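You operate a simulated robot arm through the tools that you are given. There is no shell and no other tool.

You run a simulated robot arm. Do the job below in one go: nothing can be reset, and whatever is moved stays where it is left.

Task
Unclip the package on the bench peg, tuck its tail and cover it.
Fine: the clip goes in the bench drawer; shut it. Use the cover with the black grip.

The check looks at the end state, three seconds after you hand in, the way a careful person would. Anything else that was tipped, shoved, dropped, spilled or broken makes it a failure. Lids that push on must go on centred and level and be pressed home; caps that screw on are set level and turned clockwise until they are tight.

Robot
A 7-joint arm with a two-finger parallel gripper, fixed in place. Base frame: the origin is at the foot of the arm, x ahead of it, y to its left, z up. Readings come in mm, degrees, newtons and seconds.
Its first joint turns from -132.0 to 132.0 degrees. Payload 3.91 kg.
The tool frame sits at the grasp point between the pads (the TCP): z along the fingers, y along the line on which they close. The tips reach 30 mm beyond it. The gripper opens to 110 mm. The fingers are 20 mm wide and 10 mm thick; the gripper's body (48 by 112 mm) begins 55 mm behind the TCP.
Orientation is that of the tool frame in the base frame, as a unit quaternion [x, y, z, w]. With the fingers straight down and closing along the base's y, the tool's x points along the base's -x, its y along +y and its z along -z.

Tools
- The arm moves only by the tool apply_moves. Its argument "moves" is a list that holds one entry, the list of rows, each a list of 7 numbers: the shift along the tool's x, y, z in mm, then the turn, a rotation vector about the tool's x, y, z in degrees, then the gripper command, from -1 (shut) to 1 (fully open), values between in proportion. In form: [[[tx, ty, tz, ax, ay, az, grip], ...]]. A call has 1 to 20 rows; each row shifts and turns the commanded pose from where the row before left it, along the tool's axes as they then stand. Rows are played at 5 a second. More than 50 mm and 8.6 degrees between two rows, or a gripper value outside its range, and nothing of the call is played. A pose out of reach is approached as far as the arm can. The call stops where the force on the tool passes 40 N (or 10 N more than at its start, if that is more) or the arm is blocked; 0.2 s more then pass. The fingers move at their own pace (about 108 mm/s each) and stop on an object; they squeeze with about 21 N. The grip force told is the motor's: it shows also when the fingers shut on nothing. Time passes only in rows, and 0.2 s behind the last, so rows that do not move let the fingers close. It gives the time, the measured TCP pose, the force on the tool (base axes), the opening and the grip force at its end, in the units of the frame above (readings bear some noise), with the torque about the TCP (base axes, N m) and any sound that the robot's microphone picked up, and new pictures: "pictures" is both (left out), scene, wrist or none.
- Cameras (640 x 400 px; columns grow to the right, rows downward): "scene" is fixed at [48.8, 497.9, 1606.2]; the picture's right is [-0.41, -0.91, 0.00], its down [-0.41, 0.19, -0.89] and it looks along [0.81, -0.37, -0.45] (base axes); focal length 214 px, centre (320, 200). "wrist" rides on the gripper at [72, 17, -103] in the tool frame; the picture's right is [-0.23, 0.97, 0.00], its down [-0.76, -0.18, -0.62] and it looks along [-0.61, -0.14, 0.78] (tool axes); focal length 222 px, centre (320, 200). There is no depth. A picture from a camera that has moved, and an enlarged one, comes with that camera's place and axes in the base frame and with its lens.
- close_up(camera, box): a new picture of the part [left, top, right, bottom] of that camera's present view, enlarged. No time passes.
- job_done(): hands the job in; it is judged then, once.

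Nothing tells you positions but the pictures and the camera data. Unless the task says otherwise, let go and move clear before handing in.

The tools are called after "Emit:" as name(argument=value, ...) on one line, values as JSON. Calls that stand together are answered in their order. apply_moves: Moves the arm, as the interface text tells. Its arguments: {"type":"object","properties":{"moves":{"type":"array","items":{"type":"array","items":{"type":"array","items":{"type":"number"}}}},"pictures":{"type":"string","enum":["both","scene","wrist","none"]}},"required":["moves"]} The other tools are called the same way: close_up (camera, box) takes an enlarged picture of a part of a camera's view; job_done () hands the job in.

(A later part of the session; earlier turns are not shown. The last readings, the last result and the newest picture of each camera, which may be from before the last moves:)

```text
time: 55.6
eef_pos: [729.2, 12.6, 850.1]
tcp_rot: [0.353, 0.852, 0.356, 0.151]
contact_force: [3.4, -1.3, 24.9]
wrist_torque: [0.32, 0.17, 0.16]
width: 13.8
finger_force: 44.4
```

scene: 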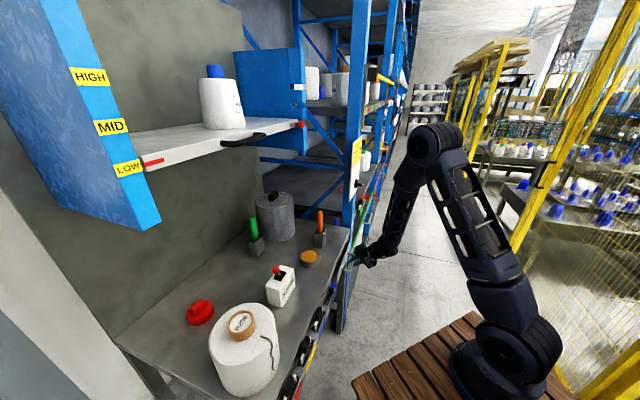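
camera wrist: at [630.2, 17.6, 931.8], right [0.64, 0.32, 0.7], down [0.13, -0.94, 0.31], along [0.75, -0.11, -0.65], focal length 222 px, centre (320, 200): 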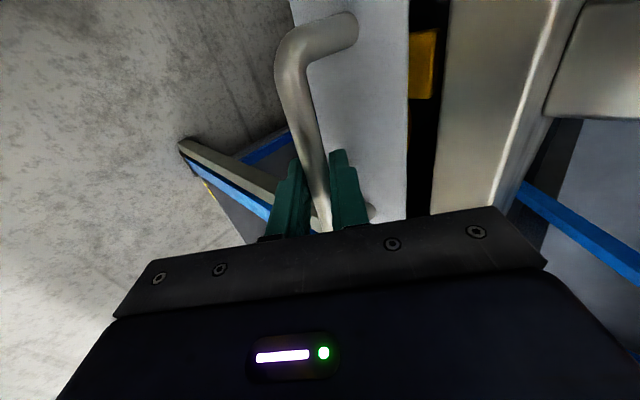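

Emit:
apply_moves(moves=[[[0, 1, -1, 0, 0, 0, -1], [0, 2.1, 2.1, 0, 0, 0, -1], [0, 2.1, 2.1, 0, 0, 0, -1], [0, 0, 0, 0, 0, 0, -1]]], pictures="wrist")

```text
time: 56.6
eef_pos: [732.3, 16.2, 848.0]
tcp_rot: [0.354, 0.852, 0.356, 0.15]
contact_force: [6.3, -8.3, -4.9]
wrist_torque: [-0.66, -0.56, -1.0]
width: 13.8
finger_force: 44.8
camera wrist: at [636.9, 24.4, 931.9], right [0.64, 0.32, 0.69], down [0.13, -0.94, 0.31], along [0.75, -0.11, -0.65], focal length 222 px, centre (320, 200)
```

wrist: 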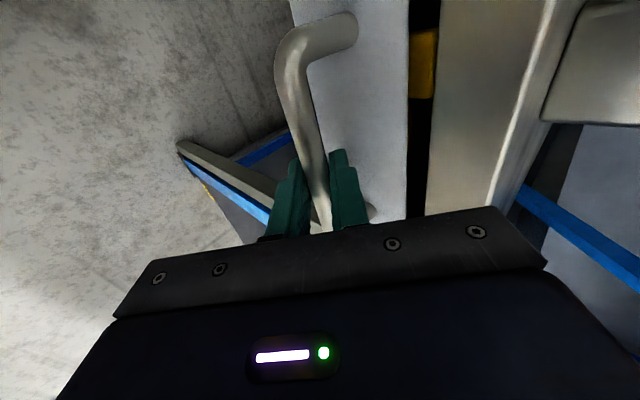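

Emit:
apply_moves(moves=[[[0.5, 2.1, 2.1, 0, 0, 0, -1], [0, 2.1, 2.1, 0, 0, 0, -1], [0, 2.1, 2.1, 0, 0, 0, -1], [0, 0, 0, 0, 0, 0, -1]]], pictures="wrist")

```text
time: 57.6
eef_pos: [738.8, 22.7, 848.6]
tcp_rot: [0.354, 0.852, 0.356, 0.149]
contact_force: [10.4, -9.9, -9.5]
wrist_torque: [-0.54, -0.46, -0.85]
width: 13.8
finger_force: 45.2
camera wrist: at [643.8, 31.2, 931.9], right [0.64, 0.32, 0.69], down [0.13, -0.94, 0.31], along [0.75, -0.11, -0.65], focal length 222 px, centre (320, 200)
```

wrist: 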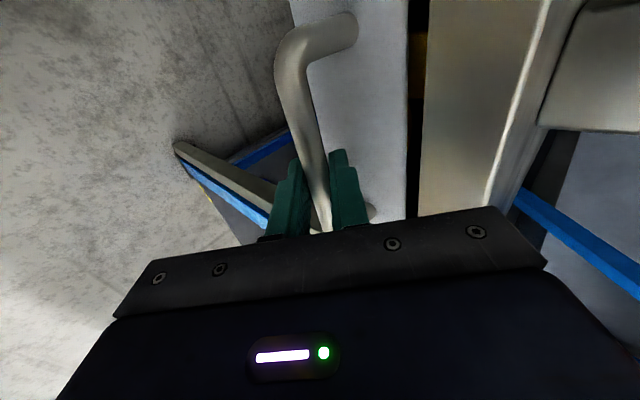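

Emit:
apply_moves(moves=[[[0.5, 1.4, 1.4, 0, 0, 0, -1], [0, 1.4, 1.4, 0, 0, 0, -1], [0, 1.4, 1.4, 0, 0, 0, -1], [0, 0, 0, 0, 0, 0, -1]]], pictures="wrist")

Emit:
close_up(camera="wrist", box=[340, 0, 560, 220])

```text
time: 58.4
eef_pos: [739.7, 24.2, 848.4]
tcp_rot: [0.355, 0.853, 0.353, 0.149]
contact_force: [-5.5, -5.6, 6.4]
wrist_torque: [-0.26, -0.16, 0.1]
width: 14.0
finger_force: 45.0
stopped in row 3: the force on the tool passed its limit at 44 N (the readings are from after the stop); the commanded pose is now the measured one
camera wrist: at [645.1, 33.0, 932.1], right [0.65, 0.32, 0.69], down [0.13, -0.94, 0.32], along [0.75, -0.11, -0.65], focal length 222 px, centre (320, 200)
```

wrist: 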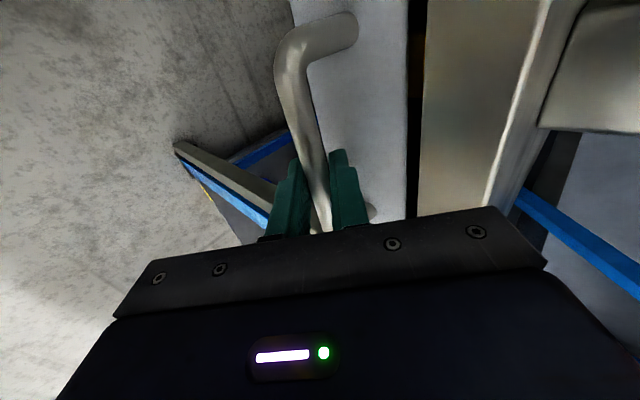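

```text
1.82 times, centred on (450, 110) of wrist
camera zoom: at [645.1, 33.0, 932.1], right [0.65, 0.32, 0.69], down [0.13, -0.94, 0.32], along [0.75, -0.11, -0.65], focal length 404 px, centre (84, 364)
```

zoom: 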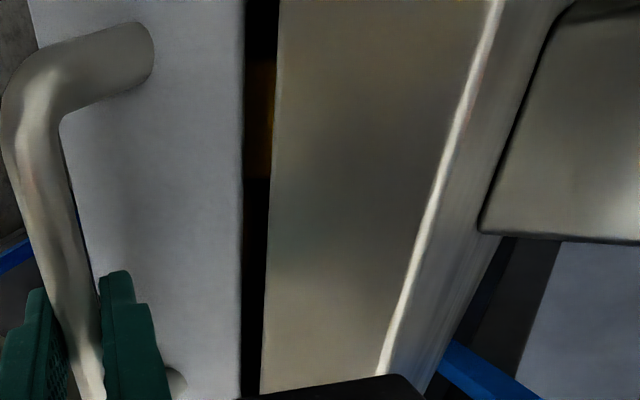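

The drawer is back at its original closed position (firm stop, same gap as at the start). I'll release the handle and back away.

Emit:
apply_moves(moves=[[[0, 0, 0, 0, 0, 0, -0.42], [0, 0, 0, 0, 0, 0, -0.42], [0, 0, 0, 0, 0, 0, -0.42], [0, 0, -25, 0, 0, 0, -0.42], [0, 0, -40, 0, 0, 0, -0.42], [0, 0, -40, 0, 0, 0, -0.42], [0, 20, -30, 0, 0, 0, -0.42]]])

Emit:
close_up(camera="wrist", box=[200, 0, 640, 220])

Emit:
close_up(camera="scene", box=[310, 210, 390, 310])

```text
time: 60.0
eef_pos: [681.4, -35.4, 957.1]
tcp_rot: [0.355, 0.852, 0.353, 0.149]
contact_force: [-0.4, 0.5, 0.4]
wrist_torque: [0.04, -0.01, 0.04]
width: 32.0
finger_force: 0.1
camera wrist: at [588.0, -24.9, 1042.3], right [0.65, 0.32, 0.69], down [0.13, -0.94, 0.32], along [0.75, -0.11, -0.65], focal length 222 px, centre (320, 200)
```

scene: 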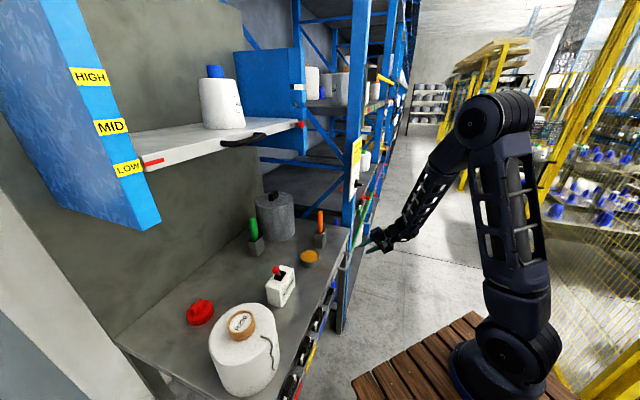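
wrist: 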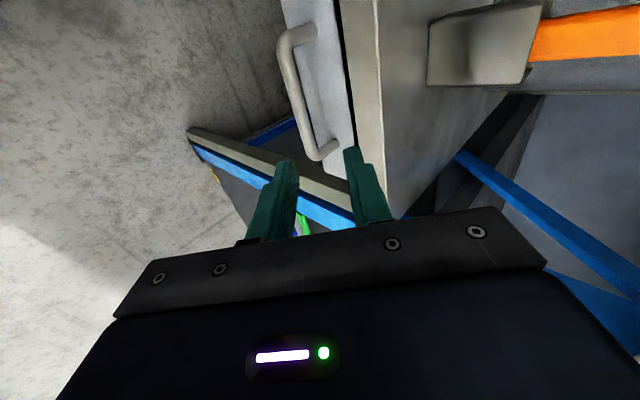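

```text
1.45 times, centred on (420, 110) of wrist
camera zoom: at [588.0, -24.9, 1042.3], right [0.65, 0.32, 0.69], down [0.13, -0.94, 0.32], along [0.75, -0.11, -0.65], focal length 323 px, centre (174, 331)
```

zoom: 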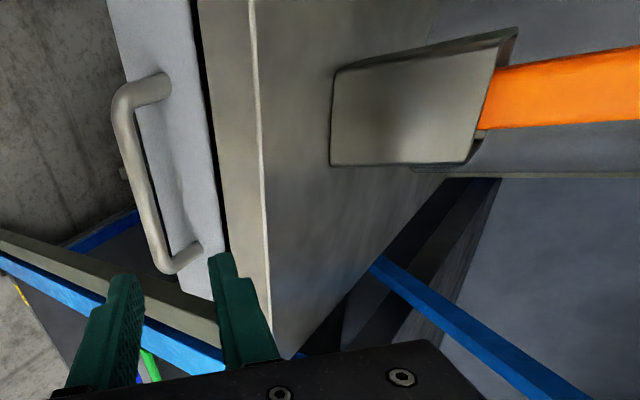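

```text
4.00 times, centred on (350, 260) of scene
camera zoom: at [48.8, 497.9, 1606.2], right [-0.41, -0.91, 0.0], down [-0.41, 0.19, -0.89], along [0.81, -0.37, -0.45], focal length 858 px, centre (200, -40)
```

zoom: 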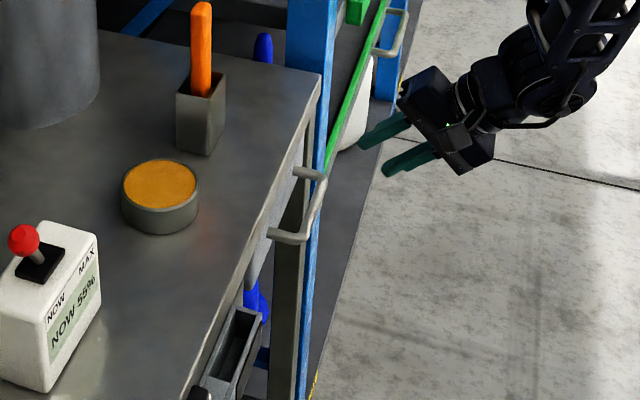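

The drawer is shut. Now I'll straighten up and go back to the package to inspect the tail.

Emit:
apply_moves(moves=[[[0, 0, -20, 7.5, 0, 0, 0.2], [0, 0, -20, 7.5, 0, 0, 0.2], [0, 0, 0, 7.5, 0, 0, 0.2], [0, 0, 0, 7.5, 0, 0, 0.2], [0, 0, 0, 7.5, 0, 0, 0.2], [0, 0, 0, 7.5, 0, 0, 0.2], [0, 0, -25, 0, 0, -8.5, 0.2], [0, 0, -25, 0, 0, -8.5, 0.2], [0, 0, -25, 0, 0, -8.5, 0.2], [0, 0, -25, 0, 0, -8.5, 0.2], [0, 0, -25, 0, 0, -8.5, 0.2], [0, 0, -25, 0, 0, -8.5, 0.2], [0, 0, -25, 0, 0, -8.5, 0.2], [0, 0, -25, 0, 0, -8.5, 0.2], [0, 0, 0, 0, 0, -8.5, 0.2], [0, 0, 0, 0, 0, -8.5, 0.2], [0, 0, 0, 0, 0, -5, 0.2]]], pictures="none")

```text
time: 63.6
eef_pos: [663.2, -49.4, 1186.2]
tcp_rot: [-0.383, 0.924, -0.001, 0.001]
contact_force: [0.5, 0.0, 0.2]
wrist_torque: [0.0, -0.04, -0.02]
width: 66.2
finger_force: 0.1
```

Emit:
apply_moves(moves=[[[-5, 44.5, 0, 0, 0, 0, 0.2], [-5, 44.5, 0, 0, 0, 0, 0.2], [-5, 44.5, 0, 0, 0, 0, 0.2], [-5, 44.5, 0, 0, 0, 0, 0.2], [-5, 44.5, 0, 0, 0, 0, 0.2], [-5, 44.5, 0, 0, 0, 0, 0.2], [-5, 44.5, 0, 0, 0, 0, 0.2], [-5, 44.5, 0, 0, 0, 0, 0.2], [-5, 44.5, 0, 0, 0, 0, 0.2], [-5, 44.5, 0, 0, 0, 0, 0.2], [-5, 44.5, 0, 0, 0, 0, 0.2], [-5, 44.5, 0, 0, 0, 0, 0.2], [-5, 44.5, 0, 0, 0, 0, 0.2]]])

Emit:
close_up(camera="wrist", box=[230, 60, 430, 220])

Emit:
close_up(camera="scene", box=[200, 295, 290, 400])

```text
time: 66.4
eef_pos: [300.3, 407.2, 1182.9]
tcp_rot: [-0.38, 0.925, 0.0, 0.002]
contact_force: [-0.1, 0.4, 0.8]
wrist_torque: [0.0, 0.0, 0.0]
width: 65.9
finger_force: 0.3
camera wrist: at [236.3, 368.6, 1285.2], right [-0.52, 0.85, 0.0], down [0.66, 0.41, 0.63], along [0.53, 0.33, -0.78], focal length 222 px, centre (320, 200)
```

scene: 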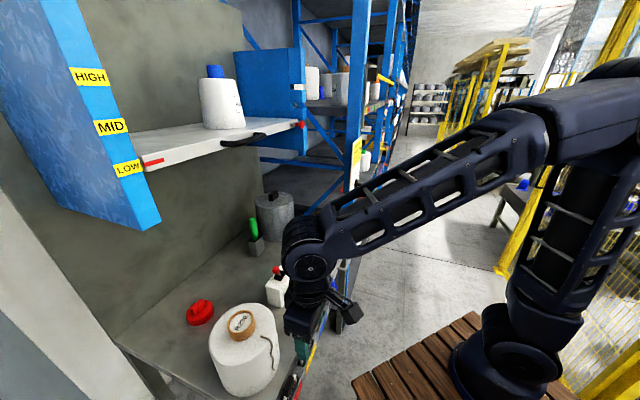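
wrist: 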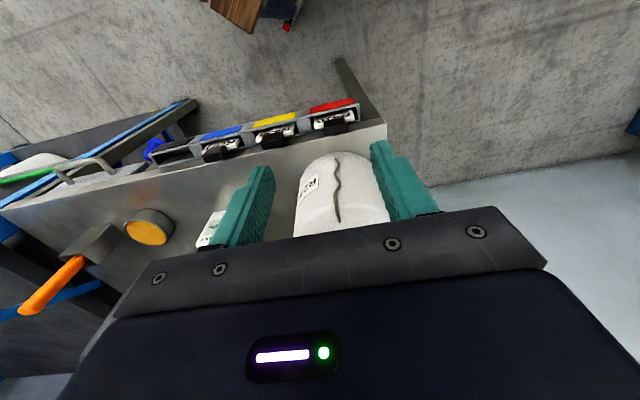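

```text
2.50 times, centred on (330, 140) of wrist
camera zoom: at [236.3, 368.6, 1285.2], right [-0.52, 0.85, 0.0], down [0.66, 0.41, 0.63], along [0.53, 0.33, -0.78], focal length 555 px, centre (295, 350)
```

zoom: 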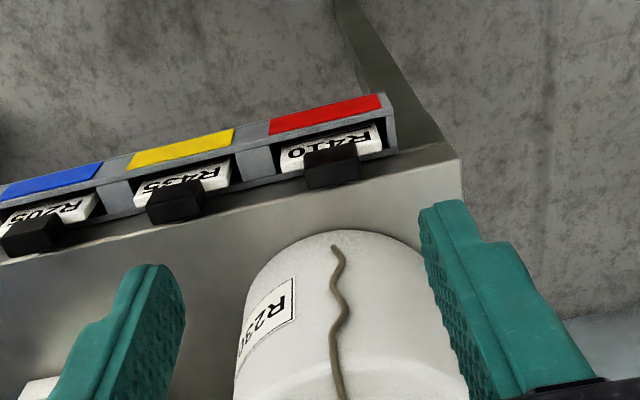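

```text
3.81 times, centred on (245, 348) of scene
camera zoom: at [48.8, 497.9, 1606.2], right [-0.41, -0.91, 0.0], down [-0.41, 0.19, -0.89], along [0.81, -0.37, -0.45], focal length 817 px, centre (606, -362)
```

zoom: 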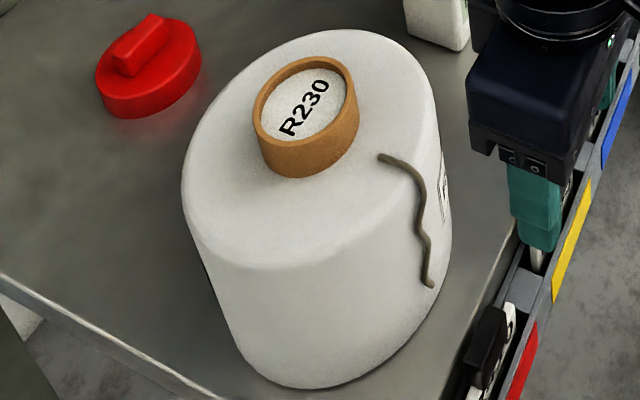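

Emit:
close_up(camera="scene", box=[235, 180, 345, 260])

Emit:
close_up(camera="wrist", box=[0, 180, 220, 340])

Emit:
close_up(camera="scene", box=[250, 310, 290, 370])

```text
5.00 times, centred on (290, 220) of scene
camera zoom: at [48.8, 497.9, 1606.2], right [-0.41, -0.91, 0.0], down [-0.41, 0.19, -0.89], along [0.81, -0.37, -0.45], focal length 1072 px, centre (470, 100)
```

zoom: 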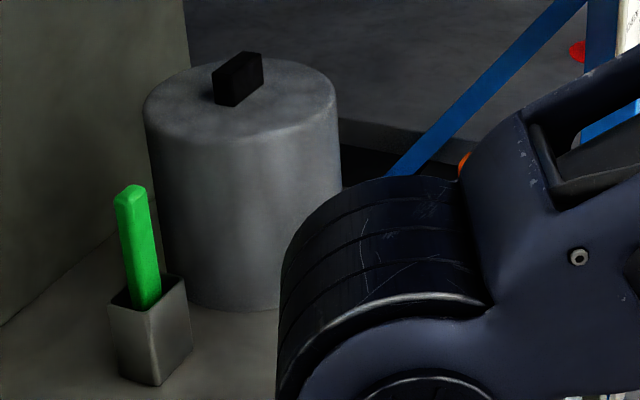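

```text
2.50 times, centred on (110, 260) of wrist
camera zoom: at [236.3, 368.6, 1285.2], right [-0.52, 0.85, 0.0], down [0.66, 0.41, 0.63], along [0.53, 0.33, -0.78], focal length 555 px, centre (845, 50)
```

zoom: 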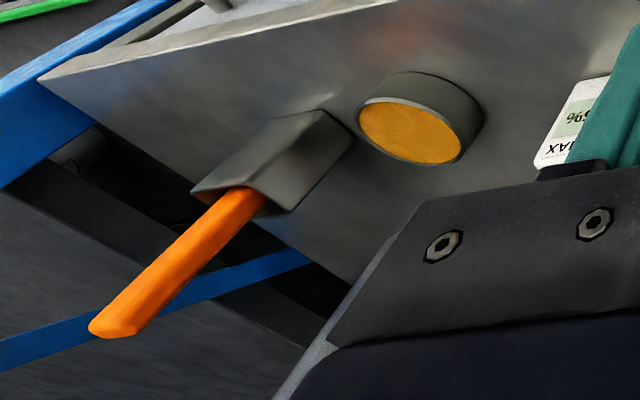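

```text
6.67 times, centred on (270, 340) of scene
camera zoom: at [48.8, 497.9, 1606.2], right [-0.41, -0.91, 0.0], down [-0.41, 0.19, -0.89], along [0.81, -0.37, -0.45], focal length 1430 px, centre (653, -733)
```

zoom: 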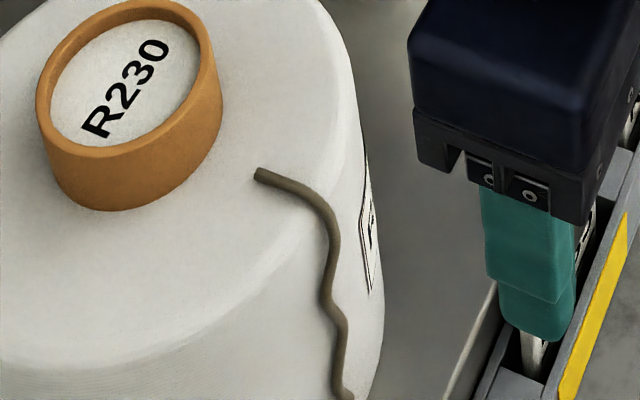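

The tail now lies over the top edge and hangs down the package's front. I'll take a closer look at the top of the package and at where the tail starts.

Emit:
apply_moves(moves=[[[-25, 0, 0, 0, 0, 0, 1], [-25, 0, 0, 0, 0, 0, 1], [-25, 0, 0, 0, 0, 0, 1]]])

Emit:
close_up(camera="wrist", box=[250, 70, 410, 210])

```text
time: 67.2
eef_pos: [351.4, 459.9, 1186.4]
tcp_rot: [-0.38, 0.925, 0.0, 0.002]
contact_force: [0.6, 0.2, 1.2]
wrist_torque: [0.02, -0.01, -0.02]
width: 110.0
finger_force: 0.1
camera wrist: at [287.7, 421.4, 1289.3], right [-0.52, 0.85, 0.0], down [0.66, 0.41, 0.63], along [0.53, 0.33, -0.78], focal length 222 px, centre (320, 200)
```

scene: 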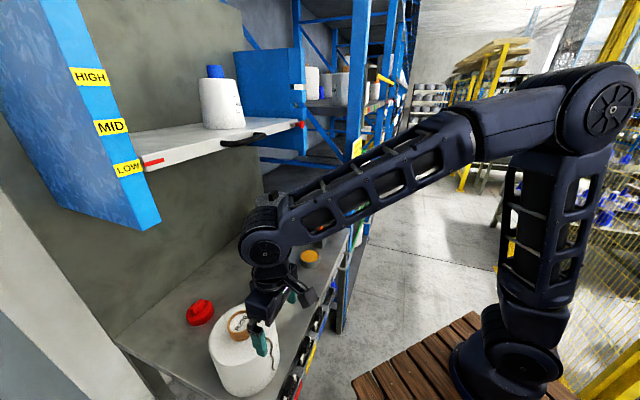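
wrist: 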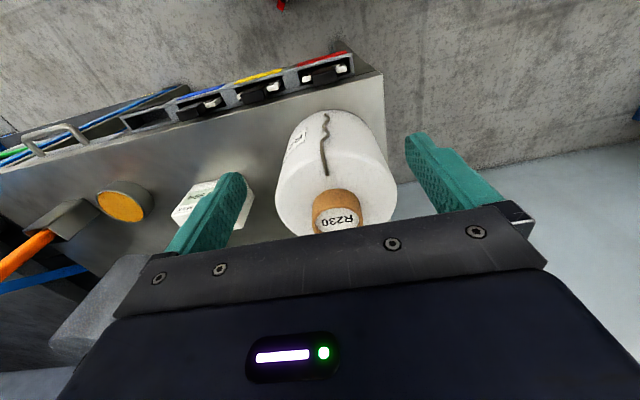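

```text
2.86 times, centred on (330, 140) of wrist
camera zoom: at [287.7, 421.4, 1289.3], right [-0.52, 0.85, 0.0], down [0.66, 0.41, 0.63], along [0.53, 0.33, -0.78], focal length 635 px, centre (291, 371)
```

zoom: 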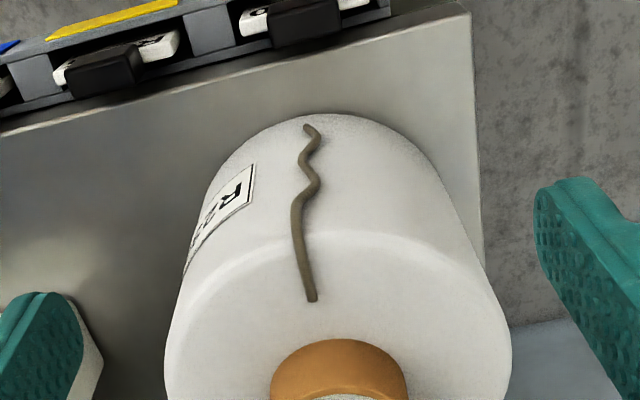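

I'll try to pinch the hanging tail from the front: tilt the fingers slightly toward the package, descend in front of it with a narrow opening, and look before advancing.

Emit:
apply_moves(moves=[[[0, 0, 0, 0, -6, 0, -0.3], [0, 0, 0, 0, -6, 0, -0.3], [11, 0, 38.7, 0, 0, 0, -0.3], [11, 0, 38.7, 0, 0, 0, -0.3], [11, 0, 38.7, 0, 0, 0, -0.3], [11, 0, 38.7, 0, 0, 0, -0.3], [11, 0, 38.7, 0, 0, 0, -0.3]]])

Emit:
close_up(camera="wrist", box=[220, 40, 420, 240])

Emit:
close_up(camera="scene", box=[200, 300, 310, 400])

```text
time: 68.8
eef_pos: [343.4, 446.3, 987.3]
tcp_rot: [-0.379, 0.919, 0.039, 0.099]
contact_force: [0.1, 0.6, -0.1]
wrist_torque: [0.02, -0.02, -0.01]
width: 38.6
finger_force: 0.0
camera wrist: at [265.3, 394.1, 1071.7], right [-0.53, 0.85, 0.05], down [0.56, 0.31, 0.77], along [0.64, 0.43, -0.64], focal length 222 px, centre (320, 200)
```

scene: 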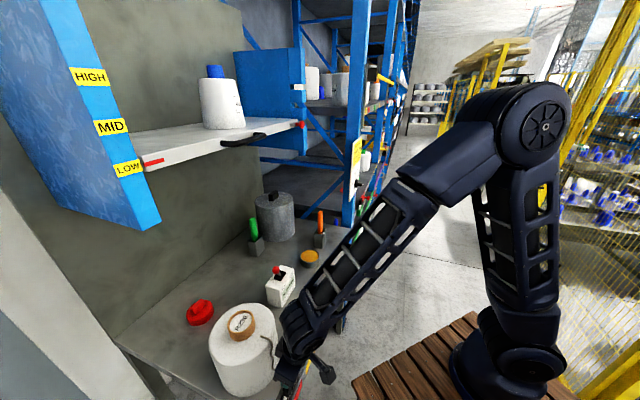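
wrist: 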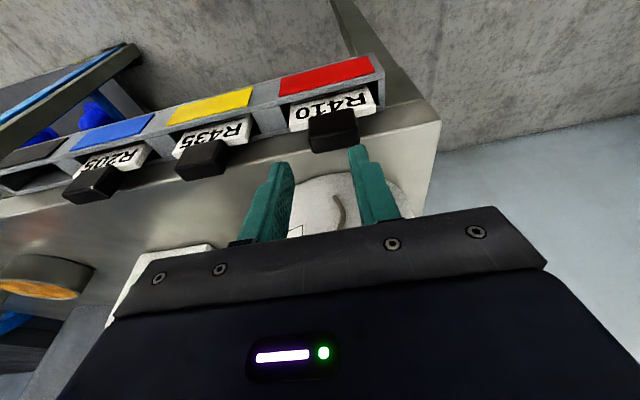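

```text
2.00 times, centred on (320, 140) of wrist
camera zoom: at [265.3, 394.1, 1071.7], right [-0.53, 0.85, 0.05], down [0.56, 0.31, 0.77], along [0.64, 0.43, -0.64], focal length 444 px, centre (320, 320)
```

zoom: 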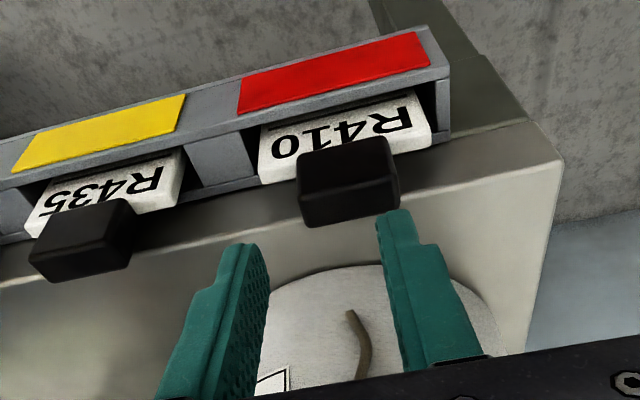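

```text
4.00 times, centred on (255, 350) of scene
camera zoom: at [48.8, 497.9, 1606.2], right [-0.41, -0.91, 0.0], down [-0.41, 0.19, -0.89], along [0.81, -0.37, -0.45], focal length 858 px, centre (580, -400)
```

zoom: 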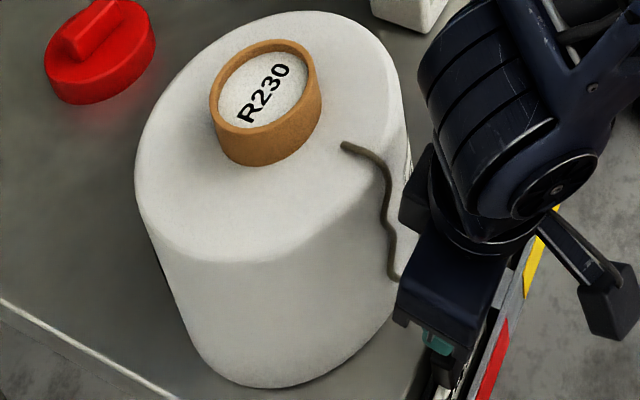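

Emit:
apply_moves(moves=[[[-11, 1.4, 2.3, 0, 0, 0, -0.3], [-11, 1.4, 2.3, 0, 0, 0, -0.3], [-8, 1.4, 1.7, 0, 0, 0, -0.3]]])

Emit:
close_up(camera="wrist", box=[240, 100, 400, 240])

Emit:
close_up(camera="scene", box=[230, 310, 300, 390])

```text
time: 69.7
eef_pos: [361.8, 469.4, 984.7]
tcp_rot: [-0.378, 0.92, 0.038, 0.098]
contact_force: [-10.2, -18.4, 13.5]
wrist_torque: [1.52, -0.97, -0.2]
width: 38.4
finger_force: 0.1
stopped in row 3: the force on the tool passed its limit at 45 N (the readings are from after the stop); the commanded pose is now the measured one
camera wrist: at [283.9, 416.5, 1071.0], right [-0.53, 0.85, 0.04], down [0.56, 0.31, 0.77], along [0.64, 0.43, -0.64], focal length 222 px, centre (320, 200)
```

scene: 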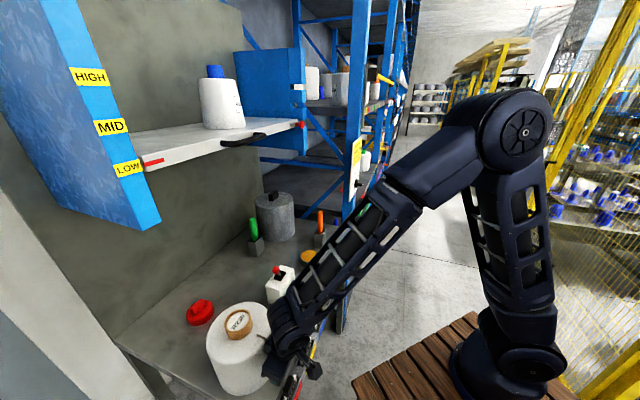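
wrist: 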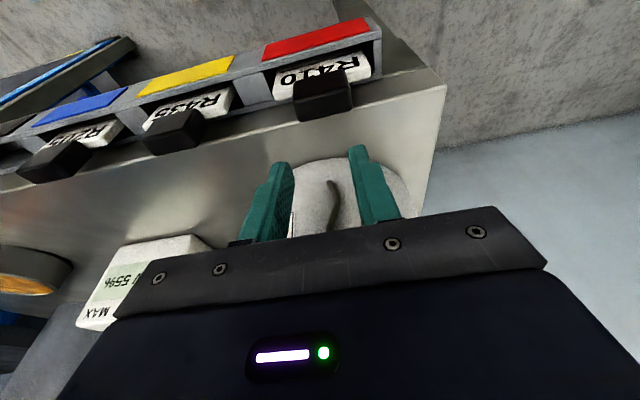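

```text
2.86 times, centred on (320, 170) of wrist
camera zoom: at [283.9, 416.5, 1071.0], right [-0.53, 0.85, 0.04], down [0.56, 0.31, 0.77], along [0.64, 0.43, -0.64], focal length 635 px, centre (320, 286)
```

zoom: 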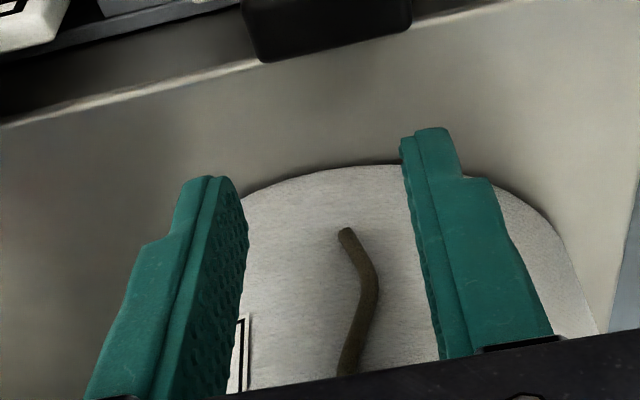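

```text
5.00 times, centred on (265, 350) of scene
camera zoom: at [48.8, 497.9, 1606.2], right [-0.41, -0.91, 0.0], down [-0.41, 0.19, -0.89], along [0.81, -0.37, -0.45], focal length 1072 px, centre (595, -550)
```

zoom: 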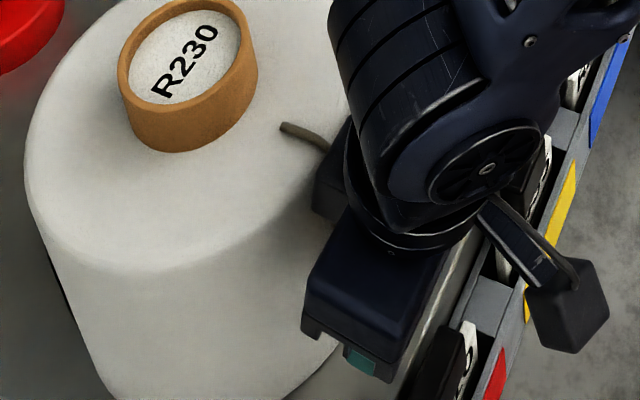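

The gripper body touched the package's top edge. I'm backing off at once and checking that the package stayed in place.

Emit:
apply_moves(moves=[[[10, 0, -2.1, 0, 0, 0, -0.3], [15, 0, -3.2, 0, 0, 0, -0.3]]])

Emit:
close_up(camera="scene", box=[200, 295, 290, 400])

Emit:
close_up(camera="wrist", box=[220, 60, 420, 240])

```text
time: 70.3
eef_pos: [344.4, 451.0, 983.6]
tcp_rot: [-0.379, 0.92, 0.038, 0.097]
contact_force: [-0.3, 0.8, 0.1]
wrist_torque: [-0.04, -0.01, 0.01]
width: 38.4
finger_force: 0.1
camera wrist: at [266.3, 398.3, 1068.4], right [-0.53, 0.85, 0.04], down [0.56, 0.31, 0.77], along [0.64, 0.43, -0.64], focal length 222 px, centre (320, 200)
```

scene: 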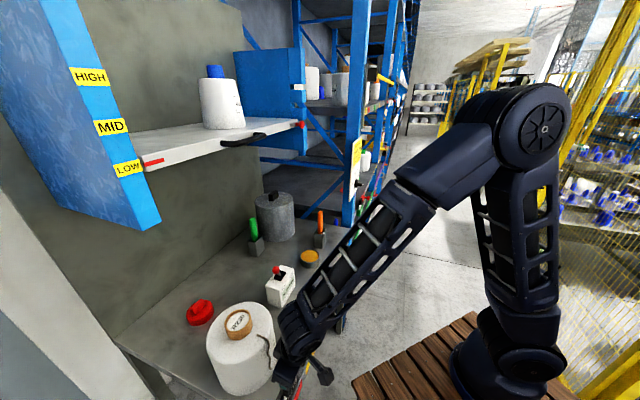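
wrist: 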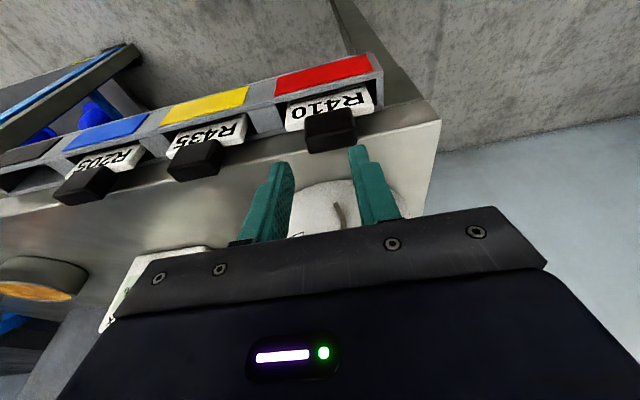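

```text
3.81 times, centred on (245, 348) of scene
camera zoom: at [48.8, 497.9, 1606.2], right [-0.41, -0.91, 0.0], down [-0.41, 0.19, -0.89], along [0.81, -0.37, -0.45], focal length 817 px, centre (606, -362)
```

zoom: 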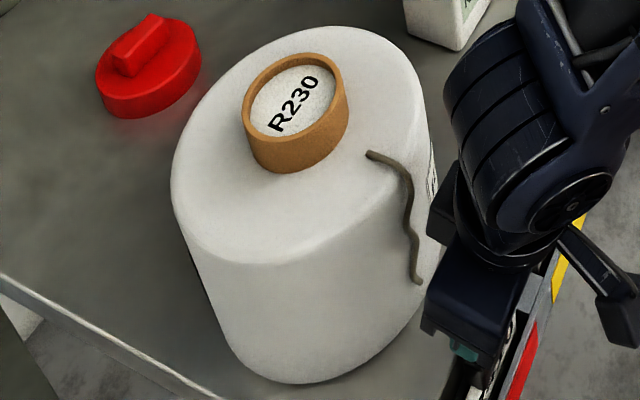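

```text
2.22 times, centred on (320, 150) of wrist
camera zoom: at [266.3, 398.3, 1068.4], right [-0.53, 0.85, 0.04], down [0.56, 0.31, 0.77], along [0.64, 0.43, -0.64], focal length 494 px, centre (320, 311)
```

zoom: 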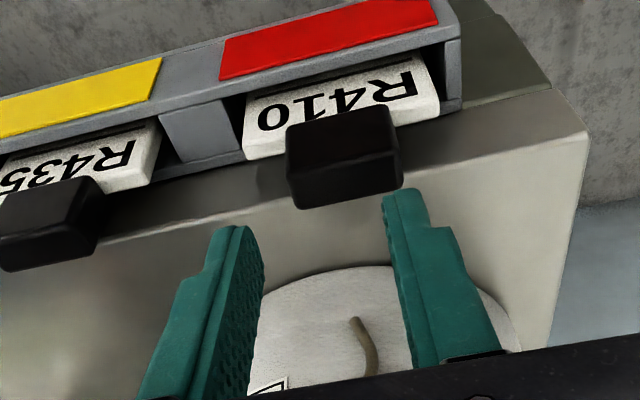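

The package slid a few millimetres back but is upright on its peg. I'll raise clear and try the tail where it lies on the package's top, approaching from straight above.

Emit:
apply_moves(moves=[[[-2, 0, -39, 0, 0, 0, -0.3], [-10, 0, -39, 0, 0, 0, -0.3], [-10, 0, -39, 0, 0, 0, -0.3], [-10, 0, -39, 0, 0, 0, -0.3], [-10, 0, -39, 0, 0, 0, -0.3], [0, 0, 0, 0, 6, 0, -0.3], [0, 0, 0, 0, 6, 0, -0.3]]], pictures="wrist")

Emit:
close_up(camera="wrist", box=[250, 70, 410, 230])

```text
time: 71.9
eef_pos: [344.6, 450.5, 1186.6]
tcp_rot: [-0.382, 0.924, -0.002, 0.001]
contact_force: [-0.5, -0.5, 0.9]
wrist_torque: [0.02, -0.02, 0.0]
width: 38.4
finger_force: 0.0
camera wrist: at [280.7, 412.9, 1289.2], right [-0.53, 0.85, 0.0], down [0.66, 0.41, 0.62], along [0.53, 0.32, -0.78], focal length 222 px, centre (320, 200)
```

wrist: 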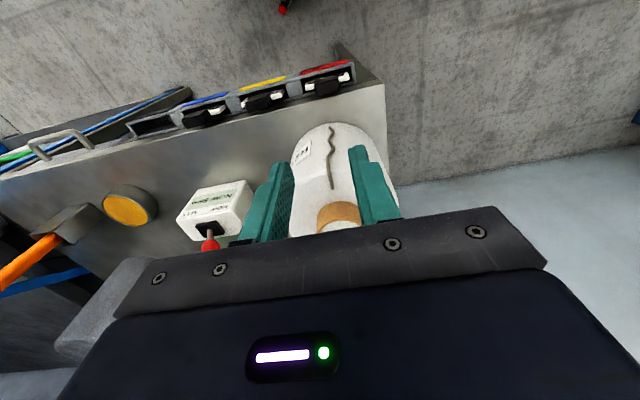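

```text
2.50 times, centred on (330, 150) of wrist
camera zoom: at [280.7, 412.9, 1289.2], right [-0.53, 0.85, 0.0], down [0.66, 0.41, 0.62], along [0.53, 0.32, -0.78], focal length 555 px, centre (295, 325)
```

zoom: 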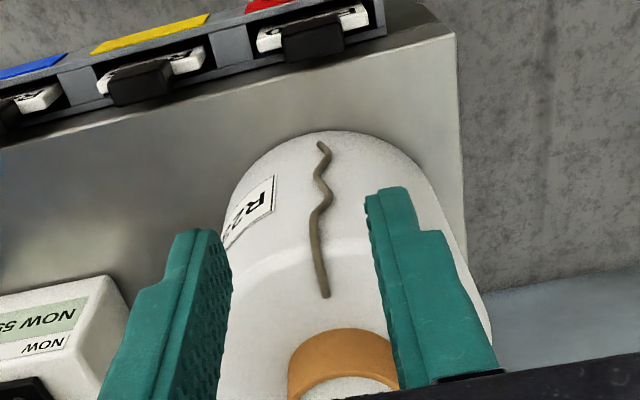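

Emit:
apply_moves(moves=[[[-34, 1, 0, 0, 0, 0, -0.3], [-34, 1, 0, 0, 0, 0, -0.3], [0, 0, 30, 0, 0, 0, -0.3], [0, 0, 25, 0, 0, 0, -0.3], [0, 0, 10, 0, 0, 0, -0.3]]])

Emit:
close_up(camera="wrist", box=[250, 90, 390, 230])

Emit:
close_up(camera="scene", box=[210, 295, 290, 385])

```text
time: 73.1
eef_pos: [389.6, 498.8, 1119.5]
tcp_rot: [-0.381, 0.925, -0.002, 0.0]
contact_force: [0.2, -0.1, -0.7]
wrist_torque: [0.01, -0.01, 0.0]
width: 38.6
finger_force: 0.0
camera wrist: at [326.5, 460.8, 1222.0], right [-0.52, 0.85, 0.0], down [0.66, 0.41, 0.62], along [0.53, 0.33, -0.78], focal length 222 px, centre (320, 200)
```

scene: 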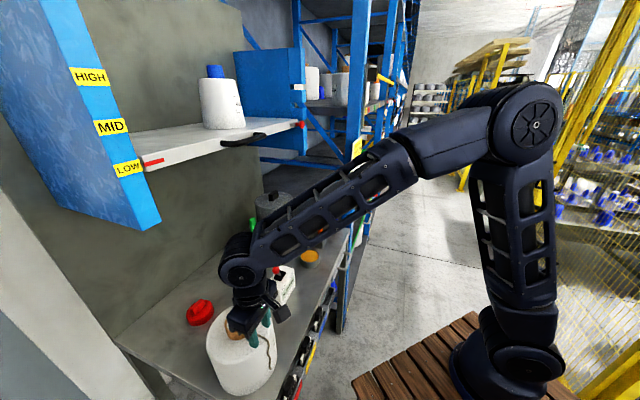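
wrist: 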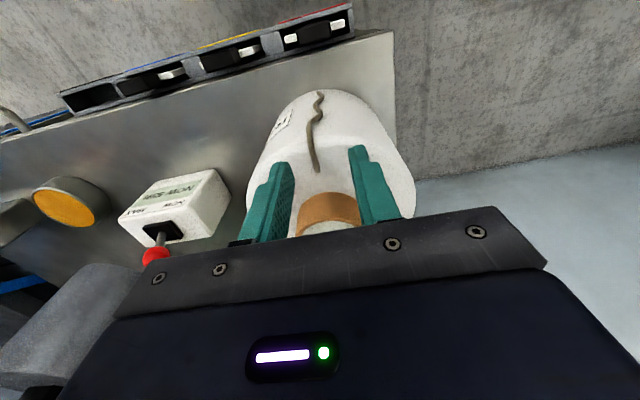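

```text
2.86 times, centred on (320, 160) of wrist
camera zoom: at [326.5, 460.8, 1222.0], right [-0.52, 0.85, 0.0], down [0.66, 0.41, 0.62], along [0.53, 0.33, -0.78], focal length 635 px, centre (320, 314)
```

zoom: 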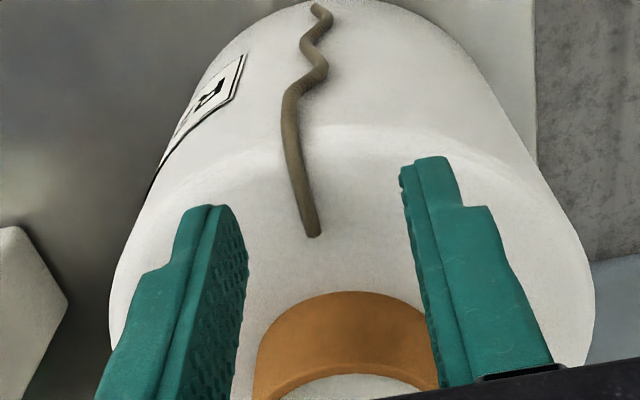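

```text
4.44 times, centred on (250, 340) of scene
camera zoom: at [48.8, 497.9, 1606.2], right [-0.41, -0.91, 0.0], down [-0.41, 0.19, -0.89], along [0.81, -0.37, -0.45], focal length 953 px, centre (631, -422)
```

zoom: 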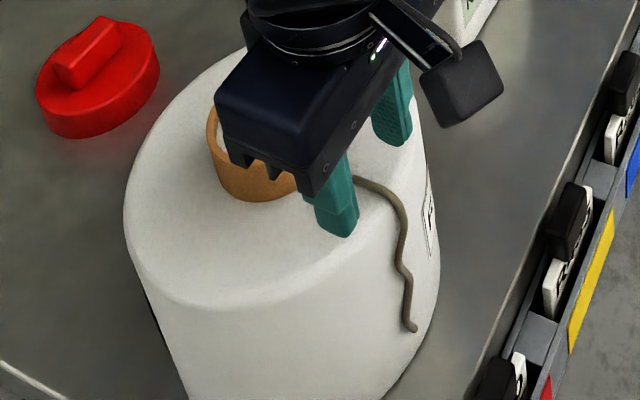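

Emit:
apply_moves(moves=[[[0, 0, 5, 0, 0, 0, -0.5], [0, 0, 3, 0, 0, 0, -0.5], [0, 0, 2, 0, 0, 0, -0.5]]], pictures="none")

Emit:
close_up(camera="wrist", box=[250, 90, 390, 230])

```text
time: 73.9
eef_pos: [391.6, 501.6, 1108.5]
tcp_rot: [-0.381, 0.925, -0.002, 0.001]
contact_force: [-0.8, 0.5, 0.6]
wrist_torque: [0.01, -0.01, 0.01]
width: 27.5
finger_force: 0.1
```

```text
2.86 times, centred on (320, 160) of wrist
camera zoom: at [327.5, 463.7, 1211.6], right [-0.52, 0.85, 0.0], down [0.66, 0.41, 0.62], along [0.53, 0.32, -0.78], focal length 635 px, centre (320, 314)
```

zoom: 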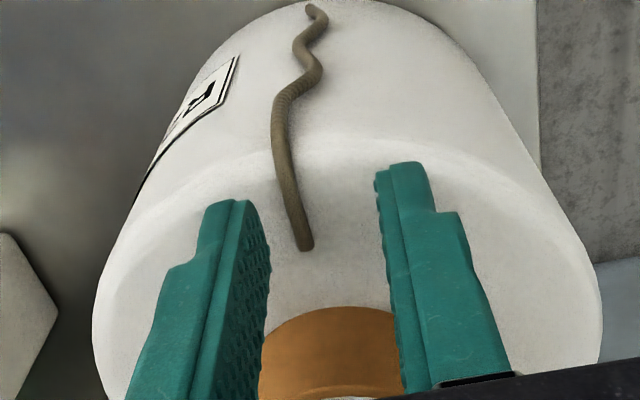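

Emit:
apply_moves(moves=[[[4, 0, 2, 0, 0, 0, -0.5], [4, 2, 2, 0, 0, 0, -0.5]]], pictures="none")

Emit:
close_up(camera="wrist", box=[250, 90, 390, 230])

Emit:
close_up(camera="scene", box=[230, 310, 290, 370])

```text
time: 74.5
eef_pos: [385.1, 497.5, 1104.8]
tcp_rot: [-0.382, 0.924, -0.002, 0.0]
contact_force: [-0.6, -0.1, -0.2]
wrist_torque: [0.0, 0.03, -0.02]
width: 27.5
finger_force: 0.0
```

```text
2.86 times, centred on (320, 160) of wrist
camera zoom: at [320.8, 459.0, 1207.9], right [-0.52, 0.85, 0.0], down [0.66, 0.41, 0.62], along [0.53, 0.32, -0.78], focal length 635 px, centre (320, 314)
```

zoom: 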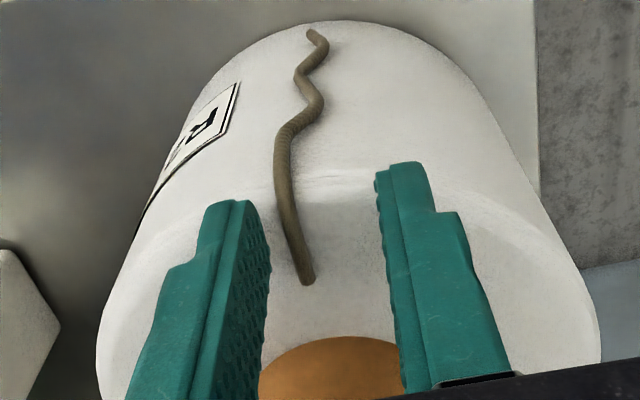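

```text
6.67 times, centred on (260, 340) of scene
camera zoom: at [48.8, 497.9, 1606.2], right [-0.41, -0.91, 0.0], down [-0.41, 0.19, -0.89], along [0.81, -0.37, -0.45], focal length 1430 px, centre (720, -733)
```

zoom: 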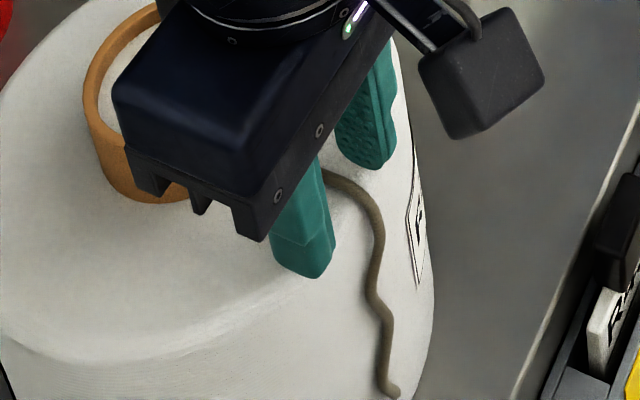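

Emit:
apply_moves(moves=[[[0, 0, 2, 0, 0, 0, -0.5], [0, 0, 2, 0, 0, 0, -0.5], [0, 0, 2, 0, 0, 0, -0.5]]], pictures="none")

```text
time: 75.3
eef_pos: [384.9, 498.4, 1100.9]
tcp_rot: [-0.381, 0.924, -0.002, 0.001]
contact_force: [0.4, -1.6, 6.5]
wrist_torque: [0.06, 0.09, 0.03]
width: 27.1
finger_force: 0.1
```

Fingertips have touched the package top (z≈1071). I'll ease up 1 mm and close on the cord.

Emit:
apply_moves(moves=[[[0, 0, -1.5, 0, 0, 0, -0.5], [0, 0, 0, 0, 0, 0, -1], [0, 0, 0, 0, 0, 0, -1], [0, 0, 0, 0, 0, 0, -1]]])

Emit:
close_up(camera="wrist", box=[250, 90, 390, 230])

Emit:
close_up(camera="scene", box=[230, 310, 290, 370])

```text
time: 76.3
eef_pos: [383.9, 498.3, 1100.8]
tcp_rot: [-0.381, 0.924, -0.001, 0.001]
contact_force: [0.5, -0.3, 0.5]
wrist_torque: [-0.03, -0.02, -0.01]
width: 0.1
finger_force: 21.2
camera wrist: at [319.9, 459.4, 1203.8], right [-0.52, 0.85, 0.0], down [0.66, 0.41, 0.62], along [0.53, 0.32, -0.78], focal length 222 px, centre (320, 200)
```

scene: 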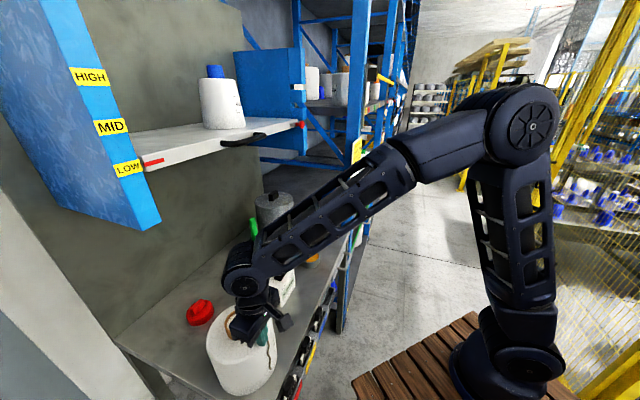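
wrist: 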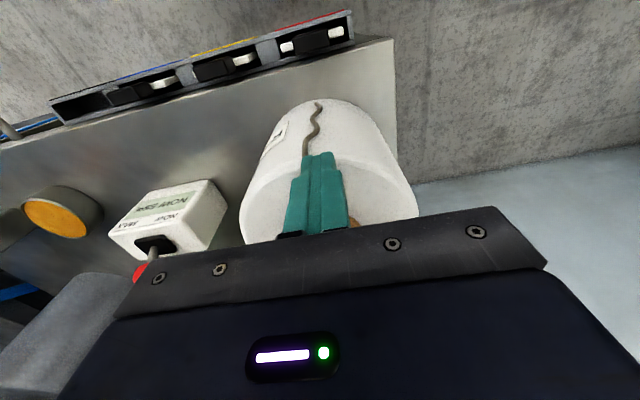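

```text
2.86 times, centred on (320, 160) of wrist
camera zoom: at [319.9, 459.4, 1203.8], right [-0.52, 0.85, 0.0], down [0.66, 0.41, 0.62], along [0.53, 0.32, -0.78], focal length 635 px, centre (320, 314)
```

zoom: 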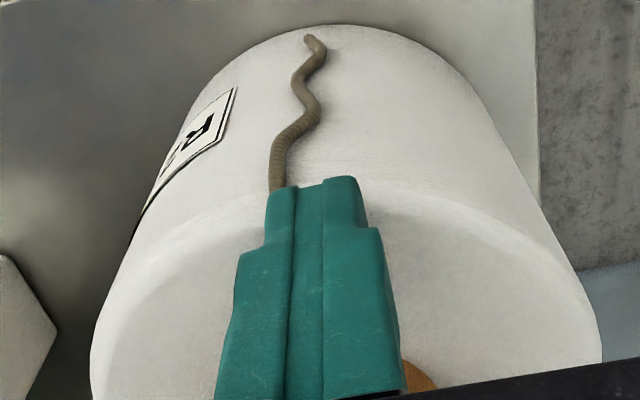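

```text
6.67 times, centred on (260, 340) of scene
camera zoom: at [48.8, 497.9, 1606.2], right [-0.41, -0.91, 0.0], down [-0.41, 0.19, -0.89], along [0.81, -0.37, -0.45], focal length 1430 px, centre (720, -733)
```

zoom: 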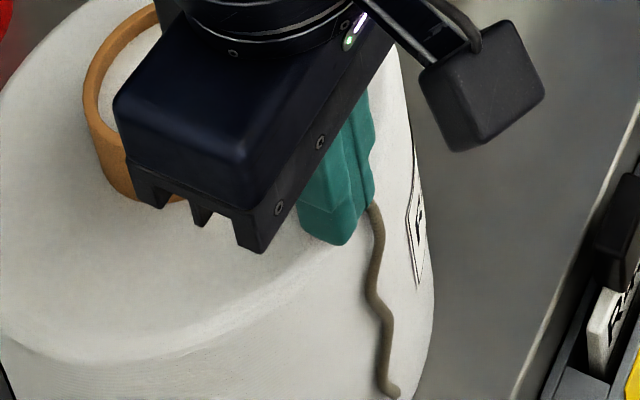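

The fingers closed fully, so the cord on top can't be gripped there. I'll try the hanging part instead, straddling it from above with the gripper body staying over the package top.

Emit:
apply_moves(moves=[[[0, 0, -30, 0, 0, 0, -0.4], [40, 0, 0, 0, 0, 0, -0.4], [0, -2, -2, 0, 0, 0, -0.4], [0, 0, 35, 0, 0, 0, -0.4], [0, 0, 35, 0, 0, 0, -0.4], [0, 0, 35, 0, 0, 0, -0.4]]])

Emit:
close_up(camera="wrist", box=[250, 90, 390, 230])

Emit:
close_up(camera="scene", box=[210, 300, 290, 390])

```text
time: 77.7
eef_pos: [357.5, 467.5, 1028.3]
tcp_rot: [-0.381, 0.925, -0.001, 0.001]
contact_force: [0.1, -0.1, 0.2]
wrist_torque: [0.02, -0.01, 0.0]
width: 32.7
finger_force: 0.0
camera wrist: at [294.1, 429.5, 1130.6], right [-0.52, 0.85, 0.0], down [0.66, 0.41, 0.62], along [0.53, 0.33, -0.78], focal length 222 px, centre (320, 200)
```

scene: 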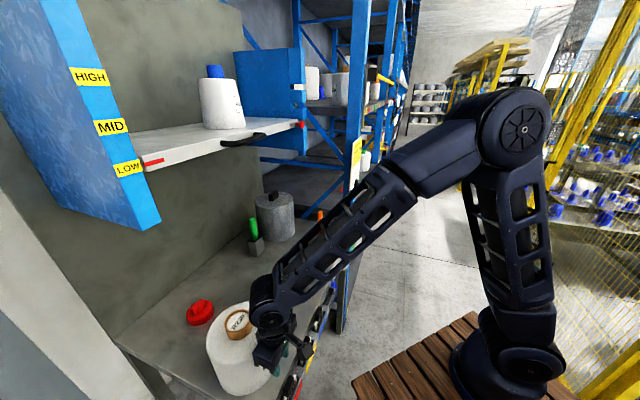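
wrist: 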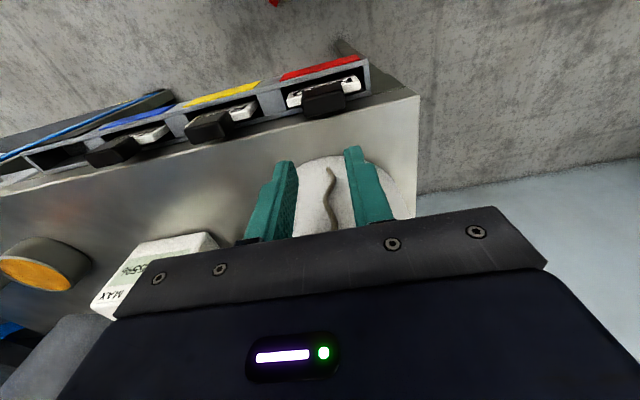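

```text
2.86 times, centred on (320, 160) of wrist
camera zoom: at [294.1, 429.5, 1130.6], right [-0.52, 0.85, 0.0], down [0.66, 0.41, 0.62], along [0.53, 0.33, -0.78], focal length 635 px, centre (320, 314)
```

zoom: 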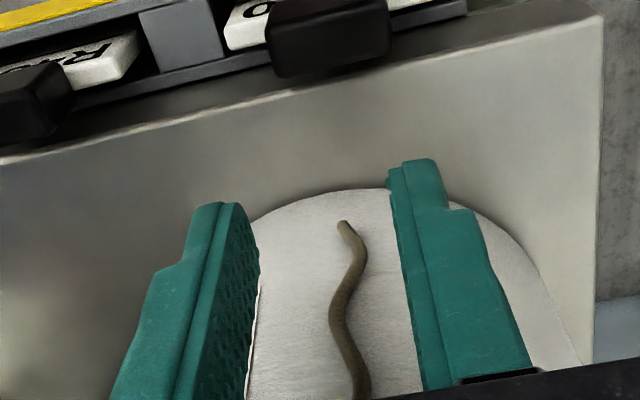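

```text
4.44 times, centred on (250, 345) of scene
camera zoom: at [48.8, 497.9, 1606.2], right [-0.41, -0.91, 0.0], down [-0.41, 0.19, -0.89], along [0.81, -0.37, -0.45], focal length 953 px, centre (631, -444)
```

zoom: 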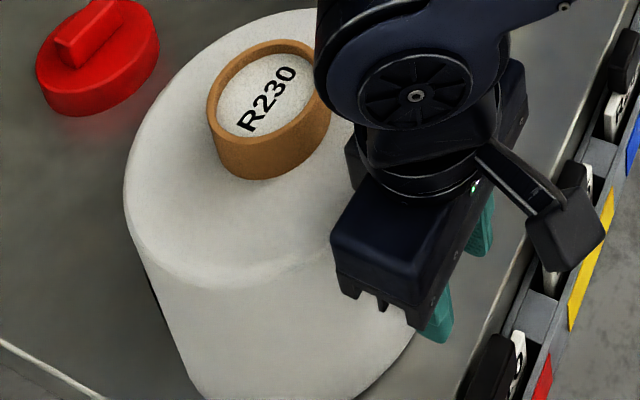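

Emit:
apply_moves(moves=[[[-8, 1, 0, 0, 0, 0, -0.4], [-6, 0, 0, 0, 0, 0, -0.4], [-5, 0, 0, 0, 0, 0, -0.4]]], pictures="none")

Emit:
close_up(camera="wrist", box=[250, 90, 390, 230])

```text
time: 78.5
eef_pos: [370.4, 482.0, 1028.5]
tcp_rot: [-0.381, 0.925, -0.003, 0.0]
contact_force: [-0.8, -0.2, -0.1]
wrist_torque: [-0.01, -0.03, 0.03]
width: 33.2
finger_force: 0.0
```

```text
2.86 times, centred on (320, 160) of wrist
camera zoom: at [306.0, 444.2, 1130.8], right [-0.52, 0.85, 0.0], down [0.66, 0.41, 0.62], along [0.53, 0.32, -0.78], focal length 635 px, centre (320, 314)
```

zoom: 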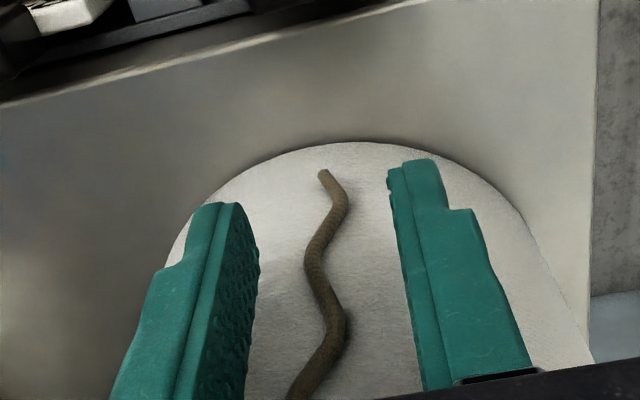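

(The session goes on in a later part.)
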